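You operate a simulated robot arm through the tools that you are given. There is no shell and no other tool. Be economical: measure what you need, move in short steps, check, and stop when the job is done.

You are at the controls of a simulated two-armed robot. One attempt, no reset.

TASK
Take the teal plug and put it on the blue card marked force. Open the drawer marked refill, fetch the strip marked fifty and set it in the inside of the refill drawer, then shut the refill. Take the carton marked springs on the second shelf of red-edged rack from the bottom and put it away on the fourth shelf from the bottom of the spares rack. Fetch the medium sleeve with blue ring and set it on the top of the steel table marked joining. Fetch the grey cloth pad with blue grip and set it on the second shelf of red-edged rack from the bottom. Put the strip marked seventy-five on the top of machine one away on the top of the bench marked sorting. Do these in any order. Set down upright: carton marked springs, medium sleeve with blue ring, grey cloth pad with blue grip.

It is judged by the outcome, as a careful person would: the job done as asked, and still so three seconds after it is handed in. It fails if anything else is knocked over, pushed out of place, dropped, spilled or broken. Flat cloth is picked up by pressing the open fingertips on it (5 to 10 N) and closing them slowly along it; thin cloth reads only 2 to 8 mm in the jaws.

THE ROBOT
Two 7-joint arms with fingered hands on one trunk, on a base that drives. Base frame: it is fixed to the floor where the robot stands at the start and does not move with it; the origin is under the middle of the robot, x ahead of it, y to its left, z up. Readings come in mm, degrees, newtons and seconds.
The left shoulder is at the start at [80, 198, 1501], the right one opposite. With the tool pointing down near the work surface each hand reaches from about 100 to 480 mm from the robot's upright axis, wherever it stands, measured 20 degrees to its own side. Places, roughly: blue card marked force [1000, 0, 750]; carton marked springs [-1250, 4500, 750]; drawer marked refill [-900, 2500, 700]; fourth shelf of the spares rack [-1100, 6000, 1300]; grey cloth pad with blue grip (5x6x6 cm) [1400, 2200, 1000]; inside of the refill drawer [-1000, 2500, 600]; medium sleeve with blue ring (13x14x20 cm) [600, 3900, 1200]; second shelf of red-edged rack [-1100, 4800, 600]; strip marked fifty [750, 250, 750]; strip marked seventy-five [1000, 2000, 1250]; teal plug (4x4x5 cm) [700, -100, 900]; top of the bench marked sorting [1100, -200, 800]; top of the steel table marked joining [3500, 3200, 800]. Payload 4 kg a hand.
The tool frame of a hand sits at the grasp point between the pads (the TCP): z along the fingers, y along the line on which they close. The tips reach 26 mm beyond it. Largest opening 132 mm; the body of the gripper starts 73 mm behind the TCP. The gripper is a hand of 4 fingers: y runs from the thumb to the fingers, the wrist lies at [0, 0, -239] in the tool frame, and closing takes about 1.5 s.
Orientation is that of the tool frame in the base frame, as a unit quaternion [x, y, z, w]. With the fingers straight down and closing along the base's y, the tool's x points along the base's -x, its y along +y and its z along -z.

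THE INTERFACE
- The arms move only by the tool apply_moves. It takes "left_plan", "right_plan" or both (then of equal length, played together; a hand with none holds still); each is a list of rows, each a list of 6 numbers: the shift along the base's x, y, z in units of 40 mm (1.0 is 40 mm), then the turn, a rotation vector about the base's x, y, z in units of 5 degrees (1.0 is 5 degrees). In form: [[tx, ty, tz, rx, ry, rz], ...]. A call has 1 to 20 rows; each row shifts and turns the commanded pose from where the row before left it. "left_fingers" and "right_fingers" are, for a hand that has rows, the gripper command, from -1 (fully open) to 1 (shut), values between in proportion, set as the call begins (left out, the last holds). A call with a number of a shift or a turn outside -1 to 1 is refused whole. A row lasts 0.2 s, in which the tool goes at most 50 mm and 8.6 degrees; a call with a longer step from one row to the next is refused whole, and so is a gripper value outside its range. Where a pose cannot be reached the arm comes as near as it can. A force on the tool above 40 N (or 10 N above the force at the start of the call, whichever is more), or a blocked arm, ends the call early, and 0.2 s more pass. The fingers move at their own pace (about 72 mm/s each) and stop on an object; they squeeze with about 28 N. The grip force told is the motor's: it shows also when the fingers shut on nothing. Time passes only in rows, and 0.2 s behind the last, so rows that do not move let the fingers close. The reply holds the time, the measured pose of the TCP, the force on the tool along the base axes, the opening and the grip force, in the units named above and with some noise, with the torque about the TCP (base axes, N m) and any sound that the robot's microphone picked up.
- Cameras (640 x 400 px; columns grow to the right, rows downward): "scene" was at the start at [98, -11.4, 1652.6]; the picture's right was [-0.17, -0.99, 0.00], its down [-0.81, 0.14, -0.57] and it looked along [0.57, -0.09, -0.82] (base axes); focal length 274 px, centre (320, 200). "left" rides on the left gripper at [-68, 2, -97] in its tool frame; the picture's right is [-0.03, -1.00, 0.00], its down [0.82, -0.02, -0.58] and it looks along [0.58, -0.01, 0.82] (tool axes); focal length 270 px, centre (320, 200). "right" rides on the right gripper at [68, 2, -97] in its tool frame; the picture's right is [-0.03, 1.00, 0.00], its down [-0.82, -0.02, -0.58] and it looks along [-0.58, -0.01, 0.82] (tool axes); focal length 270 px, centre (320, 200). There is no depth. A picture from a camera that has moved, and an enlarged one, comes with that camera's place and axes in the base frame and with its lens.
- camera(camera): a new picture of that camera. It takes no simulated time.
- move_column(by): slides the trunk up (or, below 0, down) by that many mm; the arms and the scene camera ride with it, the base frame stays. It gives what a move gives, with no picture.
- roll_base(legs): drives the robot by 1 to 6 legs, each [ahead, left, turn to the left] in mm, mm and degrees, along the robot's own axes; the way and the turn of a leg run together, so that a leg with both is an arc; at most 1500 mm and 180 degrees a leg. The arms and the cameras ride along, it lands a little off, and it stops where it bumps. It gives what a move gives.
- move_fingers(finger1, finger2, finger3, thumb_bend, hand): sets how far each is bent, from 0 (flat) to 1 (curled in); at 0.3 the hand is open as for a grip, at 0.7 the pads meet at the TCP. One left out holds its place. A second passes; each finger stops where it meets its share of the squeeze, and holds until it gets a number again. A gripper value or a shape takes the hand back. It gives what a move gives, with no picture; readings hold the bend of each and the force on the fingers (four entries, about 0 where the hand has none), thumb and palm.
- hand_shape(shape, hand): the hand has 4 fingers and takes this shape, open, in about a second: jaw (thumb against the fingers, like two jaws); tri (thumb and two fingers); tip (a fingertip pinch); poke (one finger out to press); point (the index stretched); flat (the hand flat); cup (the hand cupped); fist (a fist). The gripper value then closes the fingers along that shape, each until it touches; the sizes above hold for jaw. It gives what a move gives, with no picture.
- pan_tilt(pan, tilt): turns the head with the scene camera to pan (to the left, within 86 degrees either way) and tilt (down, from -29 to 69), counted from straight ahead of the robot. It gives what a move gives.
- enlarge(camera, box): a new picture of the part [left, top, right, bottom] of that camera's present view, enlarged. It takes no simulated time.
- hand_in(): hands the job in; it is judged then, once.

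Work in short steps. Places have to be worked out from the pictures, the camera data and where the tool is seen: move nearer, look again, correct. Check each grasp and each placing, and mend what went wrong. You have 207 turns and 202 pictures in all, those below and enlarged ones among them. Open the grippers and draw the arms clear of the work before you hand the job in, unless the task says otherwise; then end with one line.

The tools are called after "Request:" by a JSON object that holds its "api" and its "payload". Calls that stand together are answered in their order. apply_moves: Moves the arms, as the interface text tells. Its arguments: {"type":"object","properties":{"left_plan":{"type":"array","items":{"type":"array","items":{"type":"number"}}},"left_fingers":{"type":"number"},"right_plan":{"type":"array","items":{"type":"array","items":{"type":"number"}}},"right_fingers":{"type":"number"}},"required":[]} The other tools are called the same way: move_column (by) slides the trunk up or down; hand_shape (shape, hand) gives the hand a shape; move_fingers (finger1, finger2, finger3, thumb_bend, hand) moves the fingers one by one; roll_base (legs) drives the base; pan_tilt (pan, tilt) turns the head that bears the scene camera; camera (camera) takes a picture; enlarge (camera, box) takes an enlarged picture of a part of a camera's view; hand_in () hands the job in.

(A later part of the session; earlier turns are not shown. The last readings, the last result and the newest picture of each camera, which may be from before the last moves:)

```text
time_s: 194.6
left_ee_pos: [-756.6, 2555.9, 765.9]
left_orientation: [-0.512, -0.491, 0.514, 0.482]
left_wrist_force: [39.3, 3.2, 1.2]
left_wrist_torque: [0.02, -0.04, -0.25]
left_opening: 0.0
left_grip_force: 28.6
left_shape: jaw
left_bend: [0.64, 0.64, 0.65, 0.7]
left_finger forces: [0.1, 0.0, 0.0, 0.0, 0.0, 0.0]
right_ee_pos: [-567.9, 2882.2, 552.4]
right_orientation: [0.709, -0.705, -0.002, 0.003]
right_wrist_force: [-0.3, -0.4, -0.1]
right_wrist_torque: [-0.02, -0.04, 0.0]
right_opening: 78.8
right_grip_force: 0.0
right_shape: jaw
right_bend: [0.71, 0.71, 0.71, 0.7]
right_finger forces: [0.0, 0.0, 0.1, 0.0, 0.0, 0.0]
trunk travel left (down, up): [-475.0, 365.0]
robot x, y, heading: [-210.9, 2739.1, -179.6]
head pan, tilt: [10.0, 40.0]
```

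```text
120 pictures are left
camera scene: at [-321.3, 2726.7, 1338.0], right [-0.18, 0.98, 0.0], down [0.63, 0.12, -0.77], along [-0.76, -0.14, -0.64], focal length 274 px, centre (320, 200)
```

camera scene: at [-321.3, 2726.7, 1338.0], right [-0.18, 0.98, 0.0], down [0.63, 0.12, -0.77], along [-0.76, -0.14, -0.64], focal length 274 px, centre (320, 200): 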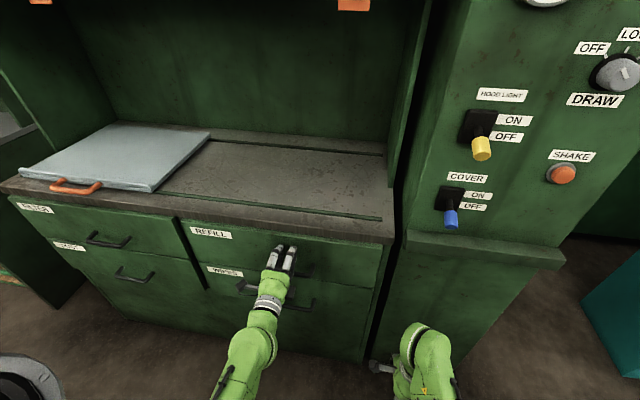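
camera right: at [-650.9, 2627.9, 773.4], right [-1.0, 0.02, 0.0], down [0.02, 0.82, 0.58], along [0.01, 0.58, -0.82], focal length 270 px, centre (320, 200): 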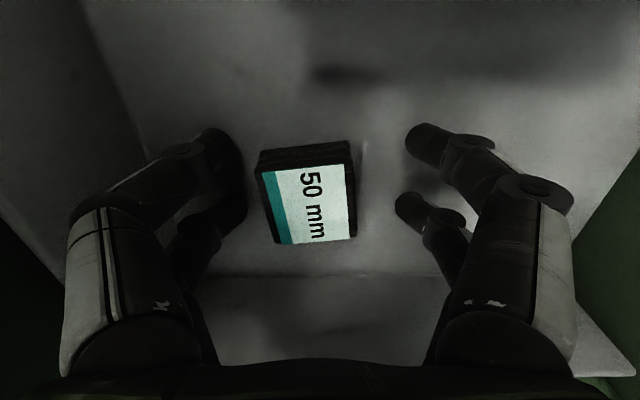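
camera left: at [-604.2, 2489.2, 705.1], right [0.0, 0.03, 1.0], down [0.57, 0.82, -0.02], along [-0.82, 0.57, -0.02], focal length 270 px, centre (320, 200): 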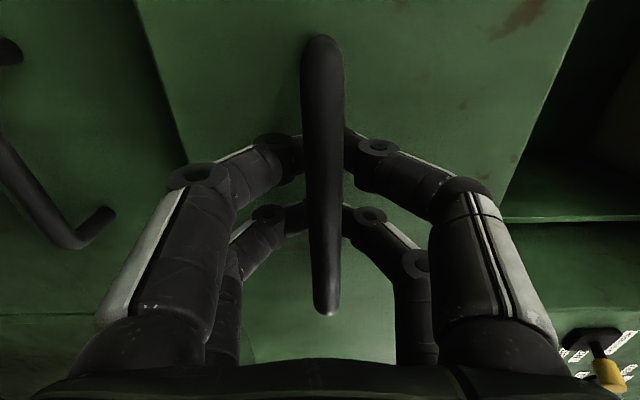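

The drawer is shut (hit its stop at 39 N). I back off, roll the left hand back, raise the trunk, and look towards the racks.

Request:
{"api": "roll_base", "payload": {"legs": [[-110, 0, 0]]}}

Request:
{"api": "apply_moves", "payload": {"left_plan": [[0.2, 0, 0, -1, 0, 0], [0.2, 0, 0, -1, 0, 0], [0.2, 0, 0, -1, 0, 0], [0.2, 0, 0, -1, 0, 0], [0.2, 0, 0, -1, 0, 0], [0.2, 0, 0, -1, 0, 0], [0.2, 0, 0, -1, 0, 0], [0.2, 0, 0, -1, 0, 0], [0.2, 0, 0, -1, 0, 0], [0.2, 0, 0, -1, 0, 0], [0.2, 0, 0, -1, 0, 0], [0.2, 0, 0, -1, 0, 0], [0, 0, 0, -1, 0, 0], [0, 0, 0, -1, 0, 0], [0, 0, 0, -1, 0, 0], [0, 0, 0, -1, 0, 0], [0, 0, 0, -1, 0, 0], [0, 0, 0, -1, 0, 0]], "left_fingers": -1}}

Request:
{"api": "move_column", "payload": {"by": 200}}

Request:
{"api": "roll_base", "payload": {"legs": [[0, -1000, 0]]}}

Request:
{"api": "pan_tilt", "payload": {"pan": -35, "tilt": 25}}

Request:
{"api": "camera", "payload": {"camera": "scene"}}

```text
time_s: 195.8
left_ee_pos: [-650.9, 2555.5, 766.0]
left_orientation: [-0.511, -0.49, 0.515, 0.483]
left_wrist_force: [-0.4, 0.4, 0.9]
left_wrist_torque: [0.0, -0.02, -0.01]
left_opening: 0.1
left_grip_force: 27.9
left_shape: jaw
left_bend: [0.64, 0.64, 0.64, 0.7]
left_finger forces: [0.1, 0.0, 0.1, 0.0, 0.0, 0.0]
right_ee_pos: [-461.1, 2881.4, 551.4]
right_orientation: [0.709, -0.705, -0.001, 0.002]
right_wrist_force: [0.8, 0.2, -0.8]
right_wrist_torque: [-0.01, 0.02, 0.03]
right_opening: 78.9
right_grip_force: 0.2
right_shape: jaw
right_bend: [0.71, 0.71, 0.71, 0.7]
right_finger forces: [0.0, 0.0, 0.0, 0.0, 0.1, 0.1]
trunk travel left (down, up): [-475.0, 365.0]
robot x, y, heading: [-96.5, 2740.7, -179.6]
head pan, tilt: [10.0, 40.0]
```

```text
time_s: 199.6
left_ee_pos: [-555.4, 2555.4, 767.8]
left_orientation: [-0.703, 0.017, 0.711, -0.019]
left_wrist_force: [0.5, -0.2, 0.1]
left_wrist_torque: [0.06, 0.02, 0.01]
left_opening: 131.8
left_grip_force: 0.1
left_shape: jaw
left_bend: [0.3, 0.3, 0.3, 0.3]
left_finger forces: [0.0, 0.0, 0.0, 0.1, 0.0, 0.0]
right_ee_pos: [-461.5, 2882.9, 552.1]
right_orientation: [0.71, -0.705, 0.0, 0.003]
right_wrist_force: [-0.3, -0.5, 0.5]
right_wrist_torque: [-0.02, 0.01, 0.0]
right_opening: 78.8
right_grip_force: 0.0
right_shape: jaw
right_bend: [0.71, 0.71, 0.71, 0.7]
right_finger forces: [0.0, 0.1, 0.0, 0.0, 0.0, 0.0]
trunk travel left (down, up): [-475.0, 365.0]
robot x, y, heading: [-100.4, 2741.0, -179.8]
head pan, tilt: [10.0, 40.0]
```

```text
time_s: 201.7
left_ee_pos: [-556.0, 2557.6, 967.0]
left_orientation: [-0.703, 0.016, 0.711, -0.02]
left_wrist_force: [-0.6, 0.2, 0.3]
left_wrist_torque: [-0.02, -0.02, 0.03]
left_opening: 131.7
left_grip_force: 0.0
left_shape: jaw
left_bend: [0.3, 0.3, 0.3, 0.3]
left_finger forces: [0.0, 0.0, 0.0, 0.0, 0.0, 0.0]
right_ee_pos: [-460.9, 2882.3, 752.3]
right_orientation: [0.709, -0.705, -0.001, 0.002]
right_wrist_force: [0.3, -0.4, 0.3]
right_wrist_torque: [0.01, -0.01, -0.05]
right_opening: 79.1
right_grip_force: 0.0
right_shape: jaw
right_bend: [0.71, 0.71, 0.71, 0.7]
right_finger forces: [0.0, 0.0, 0.1, 0.0, 0.0, 0.1]
trunk travel left (down, up): [-675.0, 165.0]
robot x, y, heading: [-103.2, 2739.8, -180.0]
head pan, tilt: [10.0, 40.0]
```

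```text
time_s: 205.7
left_ee_pos: [-596.7, 3342.3, 966.0]
left_orientation: [-0.698, 0.083, 0.709, 0.051]
left_wrist_force: [0.4, -0.3, -0.6]
left_wrist_torque: [0.03, -0.01, -0.01]
left_opening: 132.0
left_grip_force: 0.1
left_shape: jaw
left_bend: [0.3, 0.3, 0.3, 0.3]
left_finger forces: [0.0, 0.0, 0.1, 0.1, 0.0, 0.0]
right_ee_pos: [-440.6, 3645.4, 751.9]
right_orientation: [-0.638, 0.77, 0.002, 0.0]
right_wrist_force: [0.3, -0.5, 0.0]
right_wrist_torque: [0.0, 0.02, 0.0]
right_opening: 79.0
right_grip_force: 0.0
right_shape: jaw
right_bend: [0.71, 0.71, 0.71, 0.7]
right_finger forces: [0.0, 0.0, 0.1, 0.1, 0.1, 0.0]
trunk travel left (down, up): [-675.0, 165.0]
robot x, y, heading: [-114.5, 3437.7, 169.2]
head pan, tilt: [10.0, 40.0]
stopped in leg 1: the robot was blocked; the commanded pose is now the measured one
```

```text
time_s: 206.8
left_ee_pos: [-595.7, 3344.9, 966.7]
left_orientation: [-0.698, 0.083, 0.709, 0.049]
left_wrist_force: [1.0, 0.4, 0.1]
left_wrist_torque: [0.01, 0.02, 0.01]
left_opening: 132.2
left_grip_force: 0.1
left_shape: jaw
left_bend: [0.3, 0.3, 0.3, 0.3]
left_finger forces: [0.0, 0.0, 0.0, 0.0, 0.0, 0.0]
right_ee_pos: [-440.2, 3646.7, 752.4]
right_orientation: [-0.638, 0.77, 0.0, -0.001]
right_wrist_force: [-0.3, -0.1, 0.0]
right_wrist_torque: [0.0, -0.04, 0.02]
right_opening: 78.6
right_grip_force: 0.0
right_shape: jaw
right_bend: [0.71, 0.71, 0.71, 0.7]
right_finger forces: [0.0, 0.1, 0.0, 0.1, 0.0, 0.0]
trunk travel left (down, up): [-675.0, 165.0]
robot x, y, heading: [-113.9, 3439.8, 169.4]
head pan, tilt: [-35.0, 25.0]
```

```text
119 pictures are left
camera scene: at [-211.3, 3511.4, 1560.9], right [0.72, 0.7, 0.0], down [0.3, -0.3, -0.91], along [-0.63, 0.65, -0.42], focal length 274 px, centre (320, 200)
```

scene: 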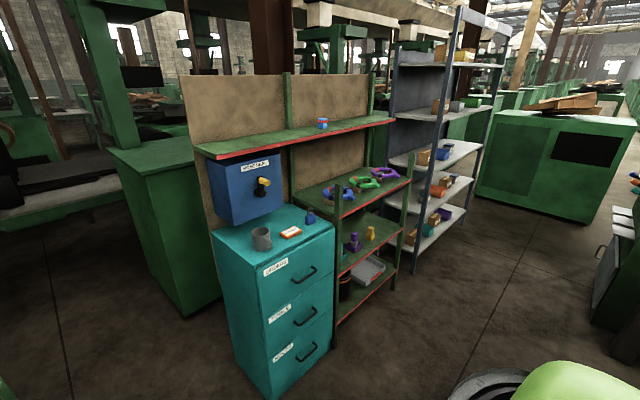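

The base was blocked by something on its right. I look to that side before moving.

Request:
{"api": "pan_tilt", "payload": {"pan": -86, "tilt": 50}}

Request:
{"api": "camera", "payload": {"camera": "scene"}}

Request:
{"api": "camera", "payload": {"camera": "right"}}

```text
time_s: 208.0
left_ee_pos: [-596.2, 3345.1, 966.8]
left_orientation: [-0.698, 0.083, 0.709, 0.049]
left_wrist_force: [0.1, 0.6, -0.1]
left_wrist_torque: [-0.01, 0.01, 0.01]
left_opening: 132.0
left_grip_force: 0.1
left_shape: jaw
left_bend: [0.3, 0.3, 0.3, 0.3]
left_finger forces: [0.1, 0.0, 0.0, 0.0, 0.0, 0.1]
right_ee_pos: [-441.3, 3646.5, 752.1]
right_orientation: [-0.638, 0.77, 0.0, -0.002]
right_wrist_force: [0.5, -0.6, -0.2]
right_wrist_torque: [0.0, 0.0, -0.01]
right_opening: 78.7
right_grip_force: 0.0
right_shape: jaw
right_bend: [0.71, 0.71, 0.71, 0.7]
right_finger forces: [0.0, 0.0, 0.0, 0.1, 0.0, 0.1]
trunk travel left (down, up): [-675.0, 165.0]
robot x, y, heading: [-113.1, 3436.6, 169.3]
head pan, tilt: [-85.9, 50.0]
```

```text
118 pictures are left
camera scene: at [-138.0, 3523.0, 1523.4], right [0.99, -0.12, 0.0], down [-0.09, -0.76, -0.64], along [0.07, 0.64, -0.77], focal length 274 px, centre (320, 200)
```

scene: 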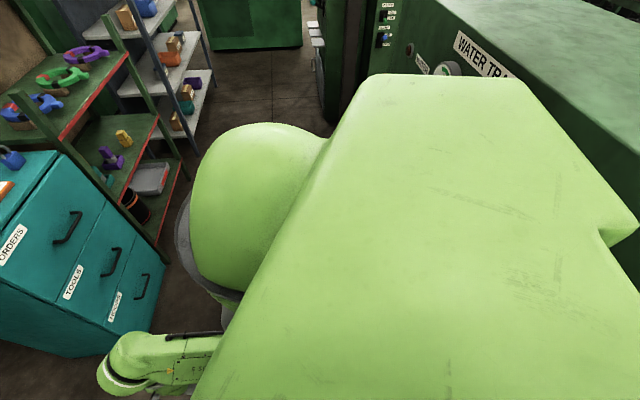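

```text
117 pictures are left
camera right: at [-455.2, 3581.0, 848.8], right [-0.98, 0.21, 0.0], down [0.17, 0.8, 0.58], along [0.12, 0.56, -0.82], focal length 270 px, centre (320, 200)
```

right: 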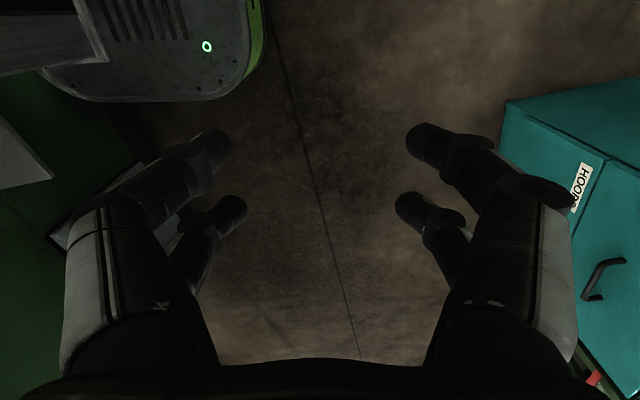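

The base touched the big water-transfer machine on the right, a heavy fixed unit. I steer away toward -x, straighten, and then continue along the rack side.

Request:
{"api": "apply_moves", "payload": {"left_plan": [[0.6, 0, 0, 0, 0, 0], [0.6, 0, 0, 0, 0, 0], [0.6, 0, 0, 0, 0, 0]]}}

Request:
{"api": "roll_base", "payload": {"legs": [[230, 0, 0], [0, 0, 10.5]]}}

Request:
{"api": "pan_tilt", "payload": {"pan": -60, "tilt": 35}}

Request:
{"api": "camera", "payload": {"camera": "scene"}}

```text
time_s: 208.8
left_ee_pos: [-523.2, 3343.8, 966.7]
left_orientation: [-0.698, 0.084, 0.709, 0.05]
left_wrist_force: [0.1, 0.2, 0.4]
left_wrist_torque: [0.01, -0.01, -0.03]
left_opening: 132.0
left_grip_force: 0.1
left_shape: jaw
left_bend: [0.3, 0.3, 0.3, 0.3]
left_finger forces: [0.0, 0.0, 0.0, 0.0, 0.1, 0.1]
right_ee_pos: [-440.4, 3646.7, 751.1]
right_orientation: [-0.638, 0.77, 0.001, -0.001]
right_wrist_force: [-0.3, -0.3, -0.5]
right_wrist_torque: [0.0, -0.02, 0.02]
right_opening: 78.7
right_grip_force: 0.0
right_shape: jaw
right_bend: [0.71, 0.71, 0.71, 0.7]
right_finger forces: [0.1, 0.0, 0.0, 0.0, 0.0, 0.0]
trunk travel left (down, up): [-675.0, 165.0]
robot x, y, heading: [-111.0, 3442.2, 169.2]
head pan, tilt: [-85.9, 50.0]
```

```text
time_s: 211.2
left_ee_pos: [-724.5, 3313.2, 966.4]
left_orientation: [-0.703, 0.019, 0.71, -0.016]
left_wrist_force: [0.5, -0.6, -0.3]
left_wrist_torque: [-0.01, -0.03, -0.03]
left_opening: 131.9
left_grip_force: 0.1
left_shape: jaw
left_bend: [0.3, 0.3, 0.3, 0.3]
left_finger forces: [0.0, 0.0, 0.1, 0.1, 0.0, 0.0]
right_ee_pos: [-698.3, 3626.9, 752.4]
right_orientation: [-0.706, 0.708, 0.001, -0.002]
right_wrist_force: [0.1, -0.3, -0.6]
right_wrist_torque: [0.03, 0.02, -0.03]
right_opening: 78.7
right_grip_force: 0.1
right_shape: jaw
right_bend: [0.71, 0.71, 0.71, 0.7]
right_finger forces: [0.0, 0.0, 0.0, 0.0, 0.0, 0.1]
trunk travel left (down, up): [-675.0, 165.0]
robot x, y, heading: [-337.9, 3478.7, 179.7]
head pan, tilt: [-85.9, 50.0]
```

```text
time_s: 212.1
left_ee_pos: [-723.8, 3313.5, 966.0]
left_orientation: [-0.703, 0.02, 0.711, -0.014]
left_wrist_force: [-0.4, 0.2, -0.1]
left_wrist_torque: [-0.01, -0.05, -0.01]
left_opening: 131.8
left_grip_force: 0.1
left_shape: jaw
left_bend: [0.3, 0.3, 0.3, 0.3]
left_finger forces: [0.1, 0.1, 0.0, 0.0, 0.1, 0.0]
right_ee_pos: [-697.4, 3626.7, 752.2]
right_orientation: [-0.705, 0.709, 0.0, -0.002]
right_wrist_force: [0.2, 0.3, 0.2]
right_wrist_torque: [-0.02, -0.03, -0.02]
right_opening: 78.7
right_grip_force: 0.0
right_shape: jaw
right_bend: [0.71, 0.71, 0.71, 0.7]
right_finger forces: [0.1, 0.0, 0.0, 0.0, 0.1, 0.0]
trunk travel left (down, up): [-675.0, 165.0]
robot x, y, heading: [-340.3, 3479.9, 179.4]
head pan, tilt: [-60.0, 35.0]
```

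```text
116 pictures are left
camera scene: at [-415.3, 3560.0, 1545.1], right [0.87, 0.5, 0.0], down [0.28, -0.5, -0.82], along [-0.41, 0.71, -0.57], focal length 274 px, centre (320, 200)
```

scene: 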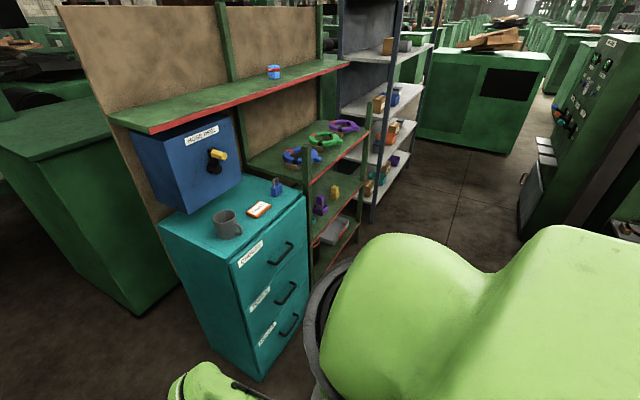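

The red-edged rack lies past the teal cabinet, y≈4330–5000. I strafe 1100 mm to face it.

Request:
{"api": "roll_base", "payload": {"legs": [[0, -1100, 0.5]]}}

Request:
{"api": "pan_tilt", "payload": {"pan": 0, "tilt": 35}}

Request:
{"api": "camera", "payload": {"camera": "scene"}}

```text
time_s: 217.7
left_ee_pos: [-720.9, 4403.6, 965.4]
left_orientation: [-0.703, 0.017, 0.711, -0.017]
left_wrist_force: [-0.1, -0.2, -0.2]
left_wrist_torque: [-0.02, -0.01, 0.02]
left_opening: 132.0
left_grip_force: 0.0
left_shape: jaw
left_bend: [0.3, 0.3, 0.3, 0.3]
left_finger forces: [0.0, 0.0, 0.0, 0.0, 0.0, 0.1]
right_ee_pos: [-695.1, 4718.0, 752.6]
right_orientation: [-0.707, 0.708, 0.0, -0.003]
right_wrist_force: [0.3, -0.1, -0.5]
right_wrist_torque: [-0.01, -0.03, -0.01]
right_opening: 78.8
right_grip_force: 0.1
right_shape: jaw
right_bend: [0.71, 0.71, 0.71, 0.7]
right_finger forces: [0.1, 0.0, 0.0, 0.0, 0.0, 0.1]
trunk travel left (down, up): [-675.0, 165.0]
robot x, y, heading: [-336.1, 4577.1, 180.0]
head pan, tilt: [-60.0, 35.0]
```

```text
time_s: 219.0
left_ee_pos: [-722.3, 4403.9, 967.0]
left_orientation: [-0.703, 0.018, 0.711, -0.017]
left_wrist_force: [0.7, 0.0, -0.3]
left_wrist_torque: [-0.02, -0.03, 0.01]
left_opening: 131.9
left_grip_force: 0.1
left_shape: jaw
left_bend: [0.3, 0.3, 0.3, 0.3]
left_finger forces: [0.0, 0.1, 0.1, 0.0, 0.0, 0.0]
right_ee_pos: [-695.7, 4717.6, 753.0]
right_orientation: [-0.707, 0.707, 0.0, -0.002]
right_wrist_force: [0.8, -0.1, -0.8]
right_wrist_torque: [-0.02, 0.0, -0.02]
right_opening: 78.7
right_grip_force: 0.1
right_shape: jaw
right_bend: [0.71, 0.71, 0.71, 0.7]
right_finger forces: [0.0, 0.1, 0.0, 0.1, 0.0, 0.0]
trunk travel left (down, up): [-675.0, 165.0]
robot x, y, heading: [-338.5, 4575.1, 180.1]
head pan, tilt: [0.0, 35.0]
```

```text
115 pictures are left
camera scene: at [-457.8, 4576.2, 1545.1], right [0.0, 1.0, 0.0], down [0.57, 0.0, -0.82], along [-0.82, 0.0, -0.57], focal length 274 px, centre (320, 200)
```

scene: 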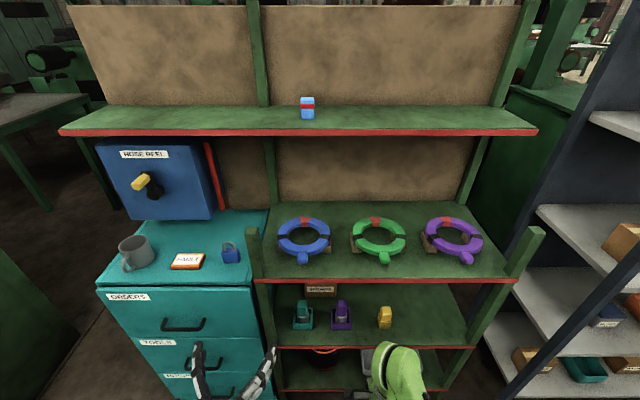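

I see the springs carton on the second shelf, behind two small items. I lower the trunk to look into that shelf.

Request:
{"api": "move_column", "payload": {"by": -400}}

Request:
{"api": "pan_tilt", "payload": {"pan": 0, "tilt": 30}}

Request:
{"api": "camera", "payload": {"camera": "scene"}}

Request:
{"api": "camera", "payload": {"camera": "left"}}

```text
time_s: 222.8
left_ee_pos: [-722.0, 4405.2, 567.2]
left_orientation: [-0.703, 0.018, 0.711, -0.017]
left_wrist_force: [0.8, -0.1, 0.2]
left_wrist_torque: [0.01, 0.02, 0.02]
left_opening: 132.1
left_grip_force: 0.0
left_shape: jaw
left_bend: [0.3, 0.3, 0.3, 0.3]
left_finger forces: [0.0, 0.0, 0.0, 0.0, 0.0, 0.1]
right_ee_pos: [-695.5, 4717.8, 350.7]
right_orientation: [-0.707, 0.707, 0.001, -0.002]
right_wrist_force: [-0.5, -1.3, 0.2]
right_wrist_torque: [0.0, -0.01, 0.03]
right_opening: 78.5
right_grip_force: 0.0
right_shape: jaw
right_bend: [0.71, 0.71, 0.71, 0.7]
right_finger forces: [0.1, 0.0, 0.1, 0.1, 0.1, 0.0]
trunk travel left (down, up): [-275.0, 565.0]
robot x, y, heading: [-336.6, 4578.0, 179.9]
head pan, tilt: [0.0, 35.0]
```

```text
time_s: 223.5
left_ee_pos: [-722.0, 4404.3, 565.7]
left_orientation: [-0.703, 0.019, 0.711, -0.016]
left_wrist_force: [0.0, -0.1, -0.4]
left_wrist_torque: [0.02, 0.02, -0.01]
left_opening: 131.9
left_grip_force: 0.0
left_shape: jaw
left_bend: [0.3, 0.3, 0.3, 0.3]
left_finger forces: [0.0, 0.0, 0.0, 0.0, 0.0, 0.1]
right_ee_pos: [-694.9, 4718.3, 352.0]
right_orientation: [-0.707, 0.707, 0.001, -0.002]
right_wrist_force: [-0.5, -0.1, 0.6]
right_wrist_torque: [-0.03, 0.01, 0.01]
right_opening: 79.1
right_grip_force: 0.1
right_shape: jaw
right_bend: [0.71, 0.71, 0.71, 0.7]
right_finger forces: [0.0, 0.0, 0.1, 0.1, 0.0, 0.1]
trunk travel left (down, up): [-275.0, 565.0]
robot x, y, heading: [-339.4, 4575.3, 180.1]
head pan, tilt: [0.0, 30.0]
```

```text
114 pictures are left
camera scene: at [-460.1, 4576.0, 1152.9], right [0.0, 1.0, 0.0], down [0.5, 0.0, -0.87], along [-0.87, 0.0, -0.5], focal length 274 px, centre (320, 200)
```

scene: 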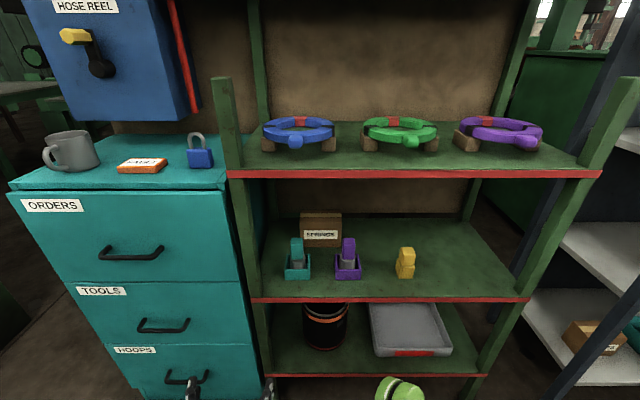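

```text
113 pictures are left
camera left: at [-623.3, 4405.9, 633.8], right [0.0, 1.0, -0.02], down [0.57, -0.02, -0.82], along [-0.82, -0.01, -0.57], focal length 270 px, centre (320, 200)
```

left: 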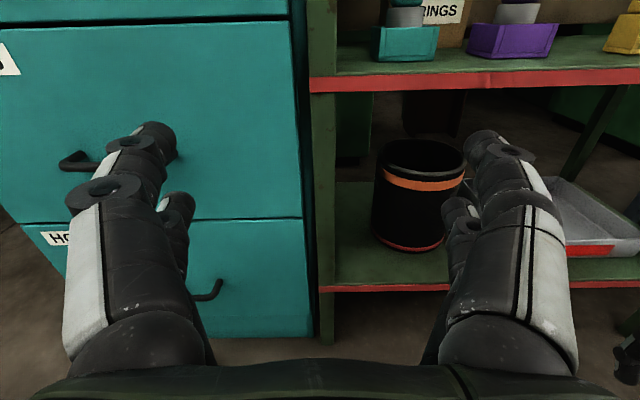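

The carton's front is near [-1147, 4579], about 125 mm wide. I zoom in for its exact shape and the items in front.

Request:
{"api": "enlarge", "payload": {"camera": "scene", "box": [260, 190, 440, 302]}}

```text
3.56 times, centred on (350, 246) of scene
camera zoom: at [-460.1, 4576.0, 1152.9], right [0.0, 1.0, 0.0], down [0.5, 0.0, -0.87], along [-0.87, 0.0, -0.5], focal length 974 px, centre (213, 36)
```

zoom: 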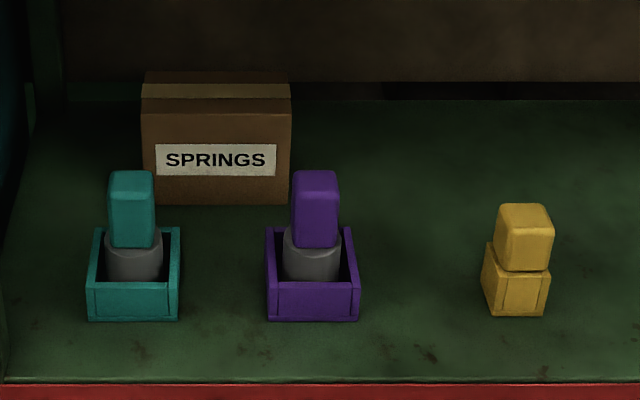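

Plan: reach in over the front items with the left hand, then pitch down 40° onto the carton's sides. First I open the left fingers flat to see the width and retract the right hand.

Request:
{"api": "move_fingers", "payload": {"hand": "left", "finger1": 0.1, "finger2": 0.1, "finger3": 0.1, "thumb_bend": 0.1}}

Request:
{"api": "apply_moves", "payload": {"right_plan": [[0.5, 0.2, 0.4, 0, 0, 0], [0.5, 0.2, 0.4, 0, 0, 0], [0.5, 0.2, 0.4, 0, 0, 0], [0.5, 0.2, 0.4, 0, 0, 0], [0.5, 0.2, 0.4, 0, 0, 0], [0.5, 0.2, 0.4, 0, 0, 0], [0.5, 0.2, 0.4, 0, 0, 0], [0.5, 0.2, 0.4, 0, 0, 0]]}}

Request:
{"api": "camera", "payload": {"camera": "left"}}

```text
time_s: 224.5
left_ee_pos: [-723.0, 4405.0, 566.1]
left_orientation: [-0.703, 0.018, 0.711, -0.017]
left_wrist_force: [0.0, 0.1, 0.1]
left_wrist_torque: [0.0, 0.0, -0.02]
left_opening: 172.9
left_grip_force: 0.1
left_shape: fingers
left_bend: [0.1, 0.1, 0.1, 0.1]
left_finger forces: [0.0, 0.0, 0.0, 0.0, 0.1, 0.0]
right_ee_pos: [-696.3, 4717.6, 352.2]
right_orientation: [0.708, -0.707, 0.0, 0.002]
right_wrist_force: [-0.1, -0.2, -0.3]
right_wrist_torque: [-0.01, 0.01, 0.0]
right_opening: 79.0
right_grip_force: 0.1
right_shape: jaw
right_bend: [0.71, 0.71, 0.71, 0.7]
right_finger forces: [0.0, 0.0, 0.0, 0.0, 0.1, 0.0]
trunk travel left (down, up): [-275.0, 565.0]
robot x, y, heading: [-337.0, 4575.3, 179.6]
head pan, tilt: [0.0, 30.0]
```

```text
time_s: 226.3
left_ee_pos: [-722.3, 4407.5, 566.3]
left_orientation: [-0.703, 0.02, 0.711, -0.019]
left_wrist_force: [0.3, -0.1, 0.3]
left_wrist_torque: [-0.02, -0.02, -0.01]
left_opening: 173.1
left_grip_force: 0.0
left_shape: fingers
left_bend: [0.1, 0.1, 0.1, 0.1]
left_finger forces: [0.0, 0.0, 0.0, 0.0, 0.1, 0.1]
right_ee_pos: [-535.9, 4784.8, 477.2]
right_orientation: [0.707, -0.707, 0.001, 0.004]
right_wrist_force: [0.0, -0.4, 0.0]
right_wrist_torque: [0.0, 0.02, 0.02]
right_opening: 78.8
right_grip_force: 0.0
right_shape: jaw
right_bend: [0.71, 0.71, 0.71, 0.7]
right_finger forces: [0.0, 0.1, 0.0, 0.0, 0.0, 0.0]
trunk travel left (down, up): [-275.0, 565.0]
robot x, y, heading: [-335.1, 4576.5, 180.1]
head pan, tilt: [0.0, 30.0]
```

```text
111 pictures are left
camera left: at [-623.6, 4409.7, 634.3], right [0.0, 1.0, -0.03], down [0.57, -0.03, -0.82], along [-0.82, -0.02, -0.57], focal length 270 px, centre (320, 200)
```

left: 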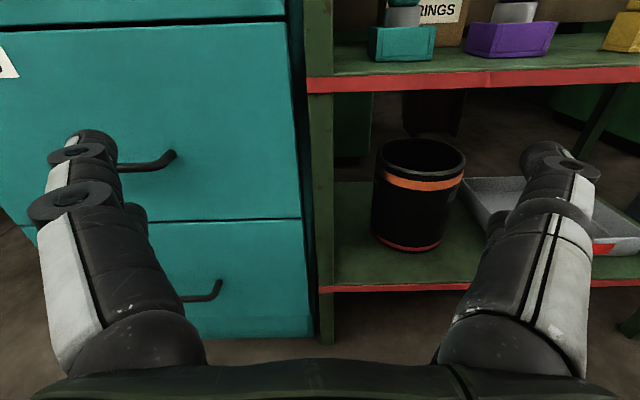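

Opening is now 173 mm. I raise the trunk 240, strafe right so the left hand faces the carton, and check.

Request:
{"api": "move_column", "payload": {"by": 240}}

Request:
{"api": "roll_base", "payload": {"legs": [[0, -172, 0]]}}

Request:
{"api": "camera", "payload": {"camera": "left"}}

Request:
{"api": "camera", "payload": {"camera": "scene"}}

```text
time_s: 228.8
left_ee_pos: [-722.0, 4408.5, 806.9]
left_orientation: [-0.703, 0.02, 0.711, -0.019]
left_wrist_force: [-0.4, -0.3, -0.8]
left_wrist_torque: [0.0, 0.02, 0.0]
left_opening: 172.9
left_grip_force: 0.0
left_shape: fingers
left_bend: [0.1, 0.1, 0.1, 0.1]
left_finger forces: [0.1, 0.0, 0.0, 0.1, 0.0, 0.1]
right_ee_pos: [-535.4, 4783.9, 719.4]
right_orientation: [0.707, -0.707, 0.002, 0.003]
right_wrist_force: [-0.3, 0.2, -0.1]
right_wrist_torque: [0.02, 0.05, -0.01]
right_opening: 79.0
right_grip_force: 0.1
right_shape: jaw
right_bend: [0.71, 0.71, 0.71, 0.7]
right_finger forces: [0.1, 0.0, 0.1, 0.1, 0.0, 0.0]
trunk travel left (down, up): [-515.0, 325.0]
robot x, y, heading: [-336.5, 4573.1, 179.8]
head pan, tilt: [0.0, 30.0]
```

```text
time_s: 230.3
left_ee_pos: [-721.5, 4580.2, 807.3]
left_orientation: [-0.703, 0.021, 0.711, -0.019]
left_wrist_force: [-0.1, -0.2, 0.0]
left_wrist_torque: [-0.02, 0.03, 0.01]
left_opening: 172.7
left_grip_force: 0.1
left_shape: fingers
left_bend: [0.1, 0.1, 0.1, 0.1]
left_finger forces: [0.0, 0.0, 0.0, 0.0, 0.0, 0.0]
right_ee_pos: [-536.4, 4957.7, 718.6]
right_orientation: [-0.707, 0.708, -0.001, -0.004]
right_wrist_force: [-0.2, 0.0, -0.1]
right_wrist_torque: [-0.03, 0.0, 0.01]
right_opening: 79.1
right_grip_force: 0.0
right_shape: jaw
right_bend: [0.71, 0.71, 0.71, 0.7]
right_finger forces: [0.1, 0.1, 0.1, 0.0, 0.0, 0.0]
trunk travel left (down, up): [-515.0, 325.0]
robot x, y, heading: [-335.1, 4748.7, 180.1]
head pan, tilt: [0.0, 30.0]
```

```text
110 pictures are left
camera left: at [-623.2, 4582.3, 874.4], right [0.0, 1.0, -0.03], down [0.57, -0.03, -0.82], along [-0.82, -0.02, -0.57], focal length 270 px, centre (320, 200)
```

left: 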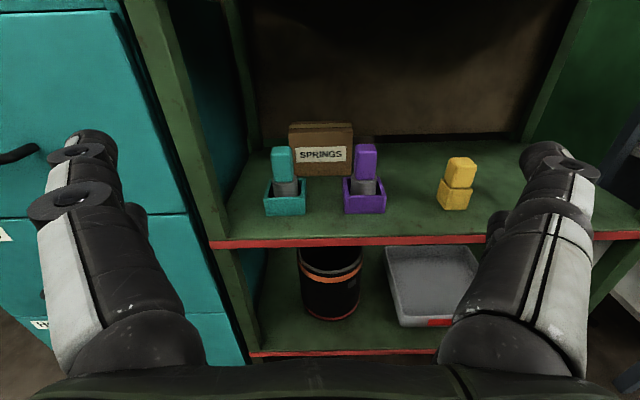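

```text
109 pictures are left
camera scene: at [-460.0, 4755.0, 1392.6], right [0.0, 1.0, -0.01], down [0.5, 0.0, -0.87], along [-0.87, 0.0, -0.5], focal length 274 px, centre (320, 200)
```

scene: 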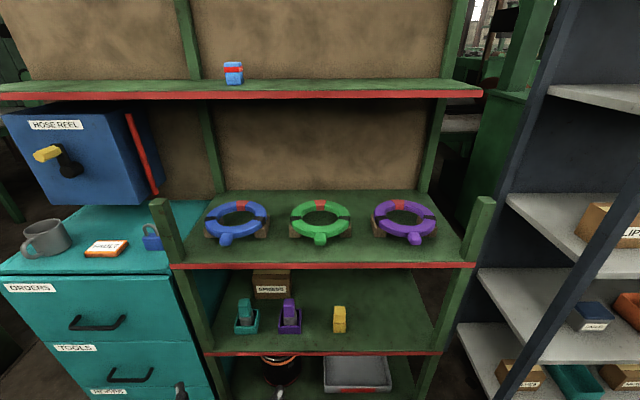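

Carton: x -1147…-1228, y≈4579, z 575–670; item tops ~700, shelf above ~930. I drive 285 mm ahead so the hand enters over the items.

Request:
{"api": "roll_base", "payload": {"legs": [[285, 0, 0]]}}

Request:
{"api": "camera", "payload": {"camera": "left"}}

Request:
{"api": "camera", "payload": {"camera": "scene"}}

```text
time_s: 232.2
left_ee_pos: [-1008.1, 4579.9, 807.5]
left_orientation: [-0.703, 0.019, 0.71, -0.019]
left_wrist_force: [-0.5, 0.5, 0.9]
left_wrist_torque: [-0.01, -0.01, -0.03]
left_opening: 172.6
left_grip_force: 0.1
left_shape: fingers
left_bend: [0.1, 0.1, 0.1, 0.1]
left_finger forces: [0.0, 0.1, 0.0, 0.1, 0.1, 0.0]
right_ee_pos: [-822.6, 4957.0, 718.2]
right_orientation: [-0.707, 0.707, -0.001, -0.004]
right_wrist_force: [0.0, -0.4, 0.6]
right_wrist_torque: [0.01, 0.0, -0.04]
right_opening: 79.0
right_grip_force: 0.1
right_shape: jaw
right_bend: [0.71, 0.71, 0.71, 0.7]
right_finger forces: [0.1, 0.0, 0.1, 0.0, 0.1, 0.0]
trunk travel left (down, up): [-515.0, 325.0]
robot x, y, heading: [-624.4, 4750.9, -180.0]
head pan, tilt: [0.0, 30.0]
```

```text
108 pictures are left
camera left: at [-909.3, 4582.0, 874.5], right [0.0, 1.0, -0.03], down [0.57, -0.03, -0.82], along [-0.82, -0.02, -0.57], focal length 270 px, centre (320, 200)
```

left: 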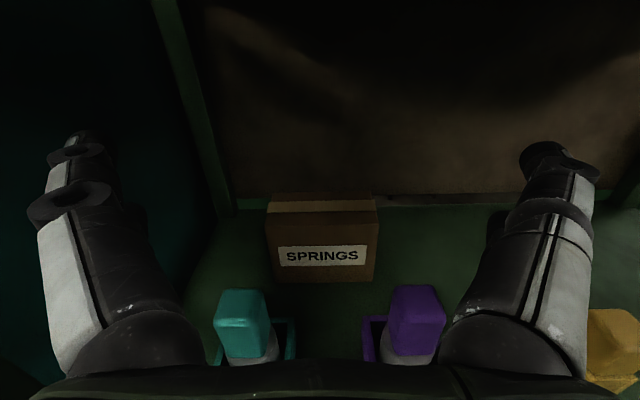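

```text
107 pictures are left
camera scene: at [-746.6, 4754.9, 1392.9], right [0.0, 1.0, -0.01], down [0.5, 0.0, -0.87], along [-0.87, 0.0, -0.5], focal length 274 px, centre (320, 200)
```

scene: 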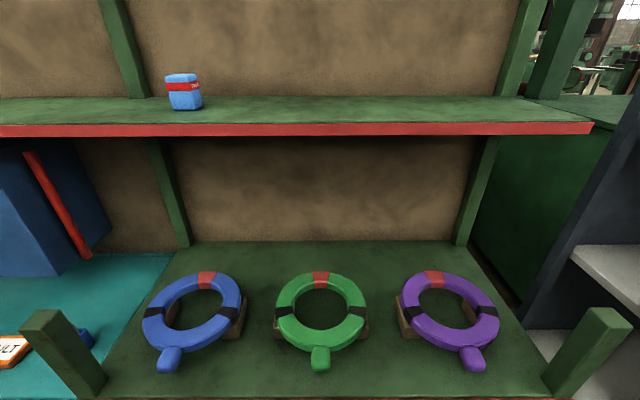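

I advance over the items at z≈827 and start pitching the hand down, to 25° first.

Request:
{"api": "apply_moves", "payload": {"left_plan": [[-0.9, 0, 0.25, 0, 0, 0], [-0.9, 0, 0.25, 0, 0, 0], [-0.45, 0, -0.525, 0, -1, 0], [-0.425, 0, -0.55, 0, -1, 0], [-0.375, 0, -0.525, 0, -1, 0], [-0.325, 0, -0.525, 0, -1, 0], [-0.3, 0, -0.5, 0, -1, 0]]}}

Request:
{"api": "camera", "payload": {"camera": "left"}}

```text
time_s: 233.8
left_ee_pos: [-1154.4, 4579.9, 720.9]
left_orientation: [0.841, -0.023, -0.54, 0.015]
left_wrist_force: [-0.4, -0.4, 0.6]
left_wrist_torque: [0.01, -0.01, -0.01]
left_opening: 173.3
left_grip_force: 0.0
left_shape: fingers
left_bend: [0.1, 0.1, 0.1, 0.1]
left_finger forces: [0.0, 0.1, 0.0, 0.0, 0.0, 0.1]
right_ee_pos: [-823.1, 4956.4, 718.3]
right_orientation: [0.707, -0.707, 0.002, 0.003]
right_wrist_force: [-0.2, -0.7, -0.3]
right_wrist_torque: [-0.01, 0.0, -0.05]
right_opening: 78.9
right_grip_force: 0.2
right_shape: jaw
right_bend: [0.71, 0.71, 0.71, 0.7]
right_finger forces: [0.1, 0.0, 0.0, 0.1, 0.0, 0.0]
trunk travel left (down, up): [-515.0, 325.0]
robot x, y, heading: [-619.9, 4748.9, -180.0]
head pan, tilt: [0.0, 30.0]
```

```text
106 pictures are left
camera left: at [-1093.8, 4582.0, 823.6], right [0.01, 1.0, -0.03], down [0.86, -0.02, -0.5], along [-0.5, -0.02, -0.86], focal length 270 px, centre (320, 200)
```

left: 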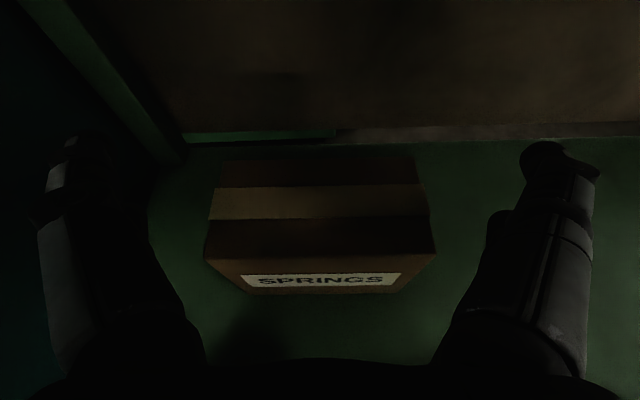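

The carton top is at z≈683, x -1142…-1206. I finish pitching to 45°, ending at about [-1165, 4580, 653].

Request:
{"api": "apply_moves", "payload": {"left_plan": [[-0.07, 0, -0.43, 0, -1, 0], [-0.07, 0, -0.43, 0, -1, 0], [-0.07, 0, -0.43, 0, -1, 0], [-0.07, 0, -0.43, 0, -1, 0], [0, 0, 0, 0, 0, 0]]}}

Request:
{"api": "camera", "payload": {"camera": "left"}}

```text
time_s: 235.0
left_ee_pos: [-1165.8, 4579.0, 653.3]
left_orientation: [0.922, -0.024, -0.386, 0.012]
left_wrist_force: [-1.0, 0.6, 0.2]
left_wrist_torque: [0.0, -0.02, 0.04]
left_opening: 173.2
left_grip_force: 0.1
left_shape: fingers
left_bend: [0.1, 0.1, 0.1, 0.1]
left_finger forces: [0.1, 0.0, 0.0, 0.1, 0.2, 0.1]
right_ee_pos: [-822.1, 4957.7, 718.8]
right_orientation: [0.707, -0.707, 0.0, 0.004]
right_wrist_force: [0.0, 0.1, 0.4]
right_wrist_torque: [0.04, -0.03, -0.04]
right_opening: 78.9
right_grip_force: 0.0
right_shape: jaw
right_bend: [0.71, 0.71, 0.71, 0.7]
right_finger forces: [0.0, 0.0, 0.0, 0.0, 0.1, 0.0]
trunk travel left (down, up): [-515.0, 325.0]
robot x, y, heading: [-624.5, 4747.4, -180.0]
head pan, tilt: [0.0, 30.0]
```

```text
105 pictures are left
camera left: at [-1144.2, 4580.7, 769.7], right [0.02, 1.0, -0.02], down [0.98, -0.02, -0.18], along [-0.18, -0.02, -0.98], focal length 270 px, centre (320, 200)
```

left: 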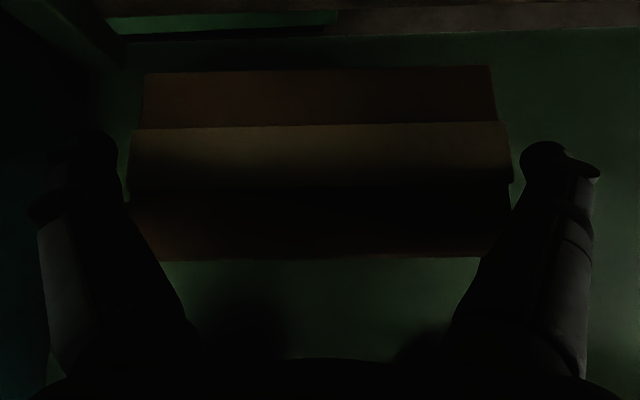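

The fingers straddle the carton. I close on it.

Request:
{"api": "apply_moves", "payload": {"left_plan": [[0, 0, 0, 0, 0, 0], [0, 0, 0, 0, 0, 0], [0, 0, 0, 0, 0, 0], [0, 0, 0, 0, 0, 0], [0, 0, 0, 0, 0, 0], [0, 0, 0, 0, 0, 0], [0, 0, 0, 0, 0, 0], [0, 0, 0, 0, 0, 0]], "left_fingers": 1}}

Request:
{"api": "apply_moves", "payload": {"left_plan": [[0, 0, 0.2, 0, 0, 0], [0, 0, 0.3, 0, 0, 0], [0, 0, 0, 0, 0, 0]]}}

Request:
{"api": "camera", "payload": {"camera": "left"}}

```text
time_s: 236.8
left_ee_pos: [-1164.7, 4578.9, 653.3]
left_orientation: [0.921, -0.024, -0.388, 0.012]
left_wrist_force: [-0.9, 1.4, 2.2]
left_wrist_torque: [-0.18, -0.07, -0.03]
left_opening: 113.4
left_grip_force: 27.7
left_shape: jaw
left_bend: [0.55, 0.57, 0.53, 0.17]
left_finger forces: [49.7, 53.7, 40.6, 0.0, 65.0, 0.0]
right_ee_pos: [-823.1, 4957.1, 719.0]
right_orientation: [-0.707, 0.707, -0.001, -0.004]
right_wrist_force: [0.2, 0.2, 1.2]
right_wrist_torque: [-0.01, 0.01, -0.02]
right_opening: 78.8
right_grip_force: 0.1
right_shape: jaw
right_bend: [0.71, 0.71, 0.71, 0.7]
right_finger forces: [0.0, 0.0, 0.1, 0.1, 0.0, 0.0]
trunk travel left (down, up): [-515.0, 325.0]
robot x, y, heading: [-621.8, 4747.0, -180.0]
head pan, tilt: [0.0, 30.0]
```

```text
time_s: 237.6
left_ee_pos: [-1165.0, 4579.8, 673.7]
left_orientation: [0.921, -0.024, -0.388, 0.012]
left_wrist_force: [0.3, -0.1, -2.5]
left_wrist_torque: [-0.03, -0.03, 0.01]
left_opening: 113.0
left_grip_force: 27.9
left_shape: jaw
left_bend: [0.55, 0.57, 0.53, 0.17]
left_finger forces: [49.3, 54.5, 40.4, 0.1, 63.8, 0.1]
right_ee_pos: [-822.1, 4957.5, 720.5]
right_orientation: [-0.707, 0.707, -0.001, -0.004]
right_wrist_force: [-0.1, -0.1, 0.2]
right_wrist_torque: [0.0, 0.02, -0.01]
right_opening: 78.8
right_grip_force: 0.0
right_shape: jaw
right_bend: [0.71, 0.71, 0.71, 0.7]
right_finger forces: [0.0, 0.0, 0.0, 0.0, 0.0, 0.0]
trunk travel left (down, up): [-515.0, 325.0]
robot x, y, heading: [-620.9, 4749.1, -180.0]
head pan, tilt: [0.0, 30.0]
```

```text
104 pictures are left
camera left: at [-1143.3, 4581.3, 789.6], right [0.02, 1.0, -0.02], down [0.98, -0.02, -0.18], along [-0.18, -0.02, -0.98], focal length 270 px, centre (320, 200)
```

left: 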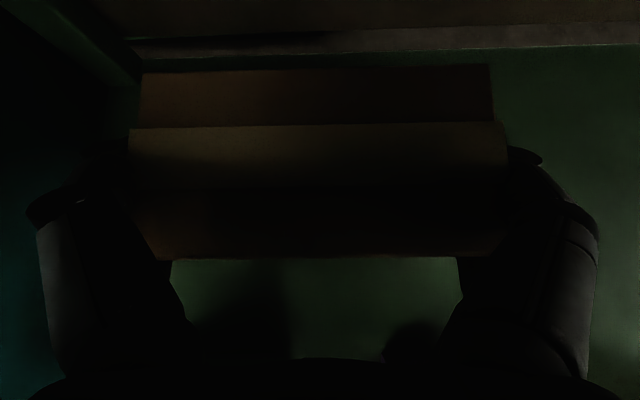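

The carton is lifted (≈0.25 kg). I raise it while levelling the hand, keeping under the upper shelf and behind the front items.

Request:
{"api": "apply_moves", "payload": {"left_plan": [[-0.15, 0, 0.38, 0, 1, 0], [-0.12, 0, 0.38, 0, 1, 0], [-0.08, 0, 0.4, 0, 1, 0], [-0.05, 0, 0.43, 0, 1, 0], [0, 0, 0.45, 0, 1, 0], [0.05, 0, 0.47, 0, 1, 0], [0.1, 0, 0.47, 0, 1, 0], [0.12, 0, 0.47, 0, 1, 0]]}}

Request:
{"api": "camera", "payload": {"camera": "left"}}

```text
time_s: 239.4
left_ee_pos: [-1170.6, 4579.9, 810.9]
left_orientation: [0.733, -0.02, -0.679, 0.019]
left_wrist_force: [0.4, -0.4, -2.5]
left_wrist_torque: [-0.01, -0.07, -0.02]
left_opening: 113.5
left_grip_force: 28.0
left_shape: jaw
left_bend: [0.55, 0.57, 0.53, 0.18]
left_finger forces: [48.7, 53.9, 40.0, 0.0, 62.4, 0.0]
right_ee_pos: [-822.3, 4956.5, 717.6]
right_orientation: [0.707, -0.707, 0.002, 0.004]
right_wrist_force: [0.5, -0.2, 0.3]
right_wrist_torque: [0.0, 0.02, 0.02]
right_opening: 79.0
right_grip_force: 0.1
right_shape: jaw
right_bend: [0.71, 0.71, 0.71, 0.7]
right_finger forces: [0.1, 0.0, 0.0, 0.1, 0.1, 0.1]
trunk travel left (down, up): [-515.0, 325.0]
robot x, y, heading: [-621.2, 4747.9, -180.2]
head pan, tilt: [0.0, 30.0]
```

```text
103 pictures are left
camera left: at [-1078.1, 4582.4, 886.9], right [0.0, 1.0, -0.03], down [0.64, -0.02, -0.77], along [-0.77, -0.02, -0.64], focal length 270 px, centre (320, 200)
```

left: 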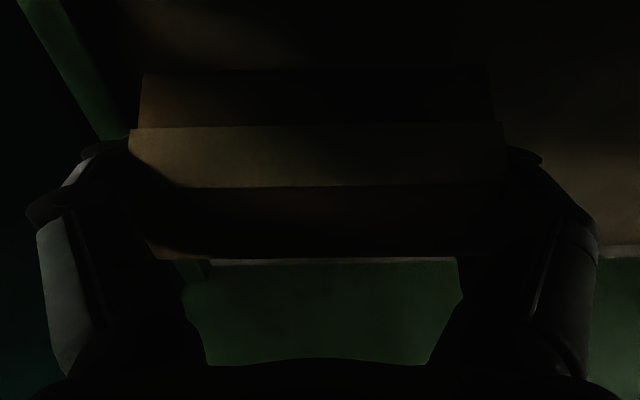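

All clear below. I back the robot out 320 mm.

Request:
{"api": "roll_base", "payload": {"legs": [[300, 0, 0]]}}

```text
time_s: 240.6
left_ee_pos: [-1219.5, 4579.1, 811.6]
left_orientation: [0.733, -0.02, -0.68, 0.019]
left_wrist_force: [-0.4, 0.0, -2.0]
left_wrist_torque: [0.02, -0.07, -0.01]
left_opening: 113.3
left_grip_force: 28.2
left_shape: jaw
left_bend: [0.55, 0.57, 0.53, 0.18]
left_finger forces: [48.7, 54.1, 40.0, 0.0, 62.4, 0.0]
right_ee_pos: [-872.7, 4955.9, 719.2]
right_orientation: [0.708, -0.706, 0.0, 0.004]
right_wrist_force: [-0.1, 0.5, 0.3]
right_wrist_torque: [0.01, -0.01, 0.01]
right_opening: 78.8
right_grip_force: 0.1
right_shape: jaw
right_bend: [0.71, 0.71, 0.71, 0.7]
right_finger forces: [0.0, 0.0, 0.0, 0.0, 0.1, 0.1]
trunk travel left (down, up): [-515.0, 325.0]
robot x, y, heading: [-673.3, 4747.2, -179.9]
head pan, tilt: [0.0, 30.0]
stopped in leg 1: the robot was blocked; the commanded pose is now the measured one
```

That leg had the wrong sign; it moved only 50 mm before the base stopped, with no load on the hand. I now back out properly.

Request:
{"api": "roll_base", "payload": {"legs": [[-340, 0, 0]]}}

Request:
{"api": "camera", "payload": {"camera": "scene"}}

Request:
{"api": "camera", "payload": {"camera": "left"}}

```text
time_s: 242.8
left_ee_pos: [-880.3, 4581.2, 811.7]
left_orientation: [0.733, -0.02, -0.68, 0.019]
left_wrist_force: [0.0, 0.0, -2.8]
left_wrist_torque: [-0.03, -0.04, 0.01]
left_opening: 113.3
left_grip_force: 27.5
left_shape: jaw
left_bend: [0.55, 0.57, 0.53, 0.18]
left_finger forces: [48.7, 53.9, 40.0, 0.0, 62.3, 0.1]
right_ee_pos: [-532.0, 4956.4, 718.9]
right_orientation: [0.708, -0.706, 0.001, 0.004]
right_wrist_force: [0.2, 0.1, 0.4]
right_wrist_torque: [0.04, 0.01, 0.03]
right_opening: 78.7
right_grip_force: 0.0
right_shape: jaw
right_bend: [0.71, 0.71, 0.71, 0.7]
right_finger forces: [0.1, 0.1, 0.1, 0.0, 0.0, 0.0]
trunk travel left (down, up): [-515.0, 325.0]
robot x, y, heading: [-332.6, 4747.3, -180.2]
head pan, tilt: [0.0, 30.0]
```

```text
102 pictures are left
camera scene: at [-456.2, 4754.6, 1392.8], right [0.0, 1.0, 0.0], down [0.5, 0.0, -0.87], along [-0.87, 0.0, -0.5], focal length 274 px, centre (320, 200)
```

scene: 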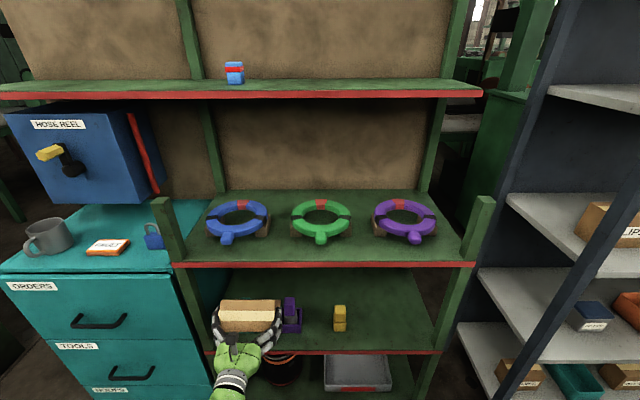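

```text
101 pictures are left
camera left: at [-788.1, 4581.9, 887.5], right [0.0, 1.0, -0.03], down [0.64, -0.02, -0.77], along [-0.77, -0.02, -0.64], focal length 270 px, centre (320, 200)
```

left: 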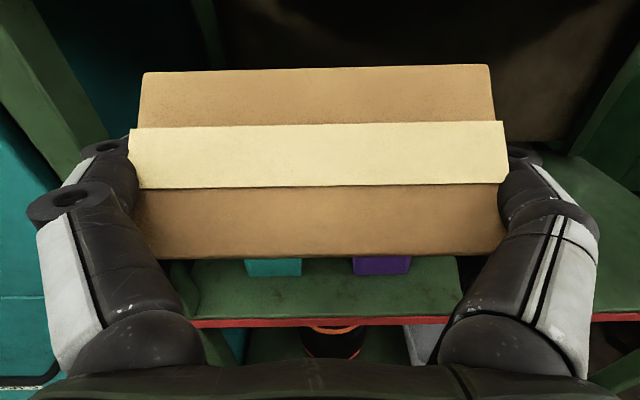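

Nothing else moved. I back 80 mm more and look toward the spares rack on the right.

Request:
{"api": "roll_base", "payload": {"legs": [[-80, 0, 0]]}}

Request:
{"api": "move_column", "payload": {"by": 320}}

Request:
{"api": "pan_tilt", "payload": {"pan": -45, "tilt": 15}}

Request:
{"api": "camera", "payload": {"camera": "scene"}}

```text
time_s: 243.8
left_ee_pos: [-800.2, 4580.1, 812.9]
left_orientation: [0.733, -0.02, -0.68, 0.019]
left_wrist_force: [-0.1, -0.1, -2.2]
left_wrist_torque: [0.0, -0.11, -0.02]
left_opening: 113.3
left_grip_force: 28.0
left_shape: jaw
left_bend: [0.55, 0.57, 0.53, 0.18]
left_finger forces: [48.7, 54.0, 40.1, 0.0, 62.4, 0.0]
right_ee_pos: [-452.0, 4955.7, 718.7]
right_orientation: [0.708, -0.706, 0.0, 0.004]
right_wrist_force: [0.1, 0.1, 0.7]
right_wrist_torque: [-0.03, 0.0, 0.0]
right_opening: 78.8
right_grip_force: 0.0
right_shape: jaw
right_bend: [0.71, 0.71, 0.71, 0.7]
right_finger forces: [0.1, 0.0, 0.0, 0.0, 0.0, 0.0]
trunk travel left (down, up): [-515.0, 325.0]
robot x, y, heading: [-255.6, 4750.1, -179.6]
head pan, tilt: [0.0, 30.0]
```

```text
time_s: 247.0
left_ee_pos: [-801.9, 4577.0, 1130.9]
left_orientation: [0.734, -0.018, -0.679, 0.018]
left_wrist_force: [0.5, 0.0, -1.5]
left_wrist_torque: [-0.02, -0.08, 0.01]
left_opening: 113.4
left_grip_force: 27.5
left_shape: jaw
left_bend: [0.55, 0.57, 0.53, 0.18]
left_finger forces: [48.6, 54.0, 40.1, 0.0, 62.2, 0.0]
right_ee_pos: [-453.7, 4953.7, 1039.3]
right_orientation: [0.709, -0.705, 0.0, 0.003]
right_wrist_force: [0.8, -0.2, -0.5]
right_wrist_torque: [0.04, 0.02, 0.01]
right_opening: 78.9
right_grip_force: 0.2
right_shape: jaw
right_bend: [0.71, 0.71, 0.71, 0.7]
right_finger forces: [0.1, 0.0, 0.0, 0.0, 0.1, 0.0]
trunk travel left (down, up): [-835.0, 5.0]
robot x, y, heading: [-251.8, 4744.4, -180.2]
head pan, tilt: [0.0, 30.0]
```

```text
time_s: 248.1
left_ee_pos: [-801.5, 4576.8, 1130.9]
left_orientation: [0.733, -0.017, -0.68, 0.018]
left_wrist_force: [-0.4, 0.5, -2.8]
left_wrist_torque: [0.03, -0.09, -0.01]
left_opening: 113.3
left_grip_force: 28.0
left_shape: jaw
left_bend: [0.55, 0.57, 0.53, 0.18]
left_finger forces: [48.5, 54.0, 40.1, 0.1, 62.2, 0.0]
right_ee_pos: [-453.3, 4955.0, 1039.1]
right_orientation: [0.709, -0.705, 0.0, 0.002]
right_wrist_force: [-0.1, 0.3, 0.2]
right_wrist_torque: [0.01, -0.03, -0.01]
right_opening: 78.7
right_grip_force: 0.1
right_shape: jaw
right_bend: [0.71, 0.71, 0.71, 0.7]
right_finger forces: [0.0, 0.1, 0.1, 0.1, 0.0, 0.0]
trunk travel left (down, up): [-835.0, 5.0]
robot x, y, heading: [-250.7, 4750.4, -179.6]
head pan, tilt: [-45.0, 15.0]
```

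```text
100 pictures are left
camera scene: at [-352.5, 4814.4, 1737.1], right [0.71, 0.71, 0.0], down [0.18, -0.18, -0.97], along [-0.68, 0.68, -0.26], focal length 274 px, centre (320, 200)
```

scene: 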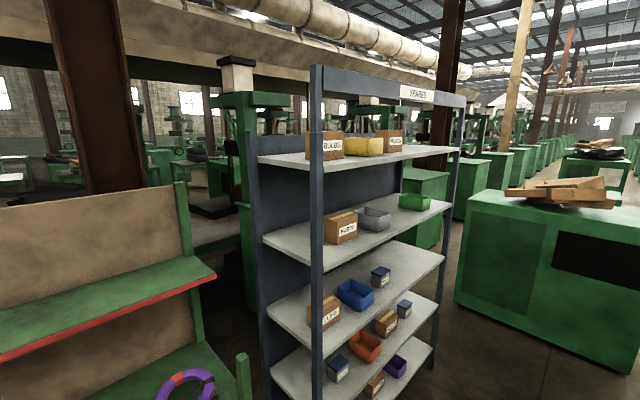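

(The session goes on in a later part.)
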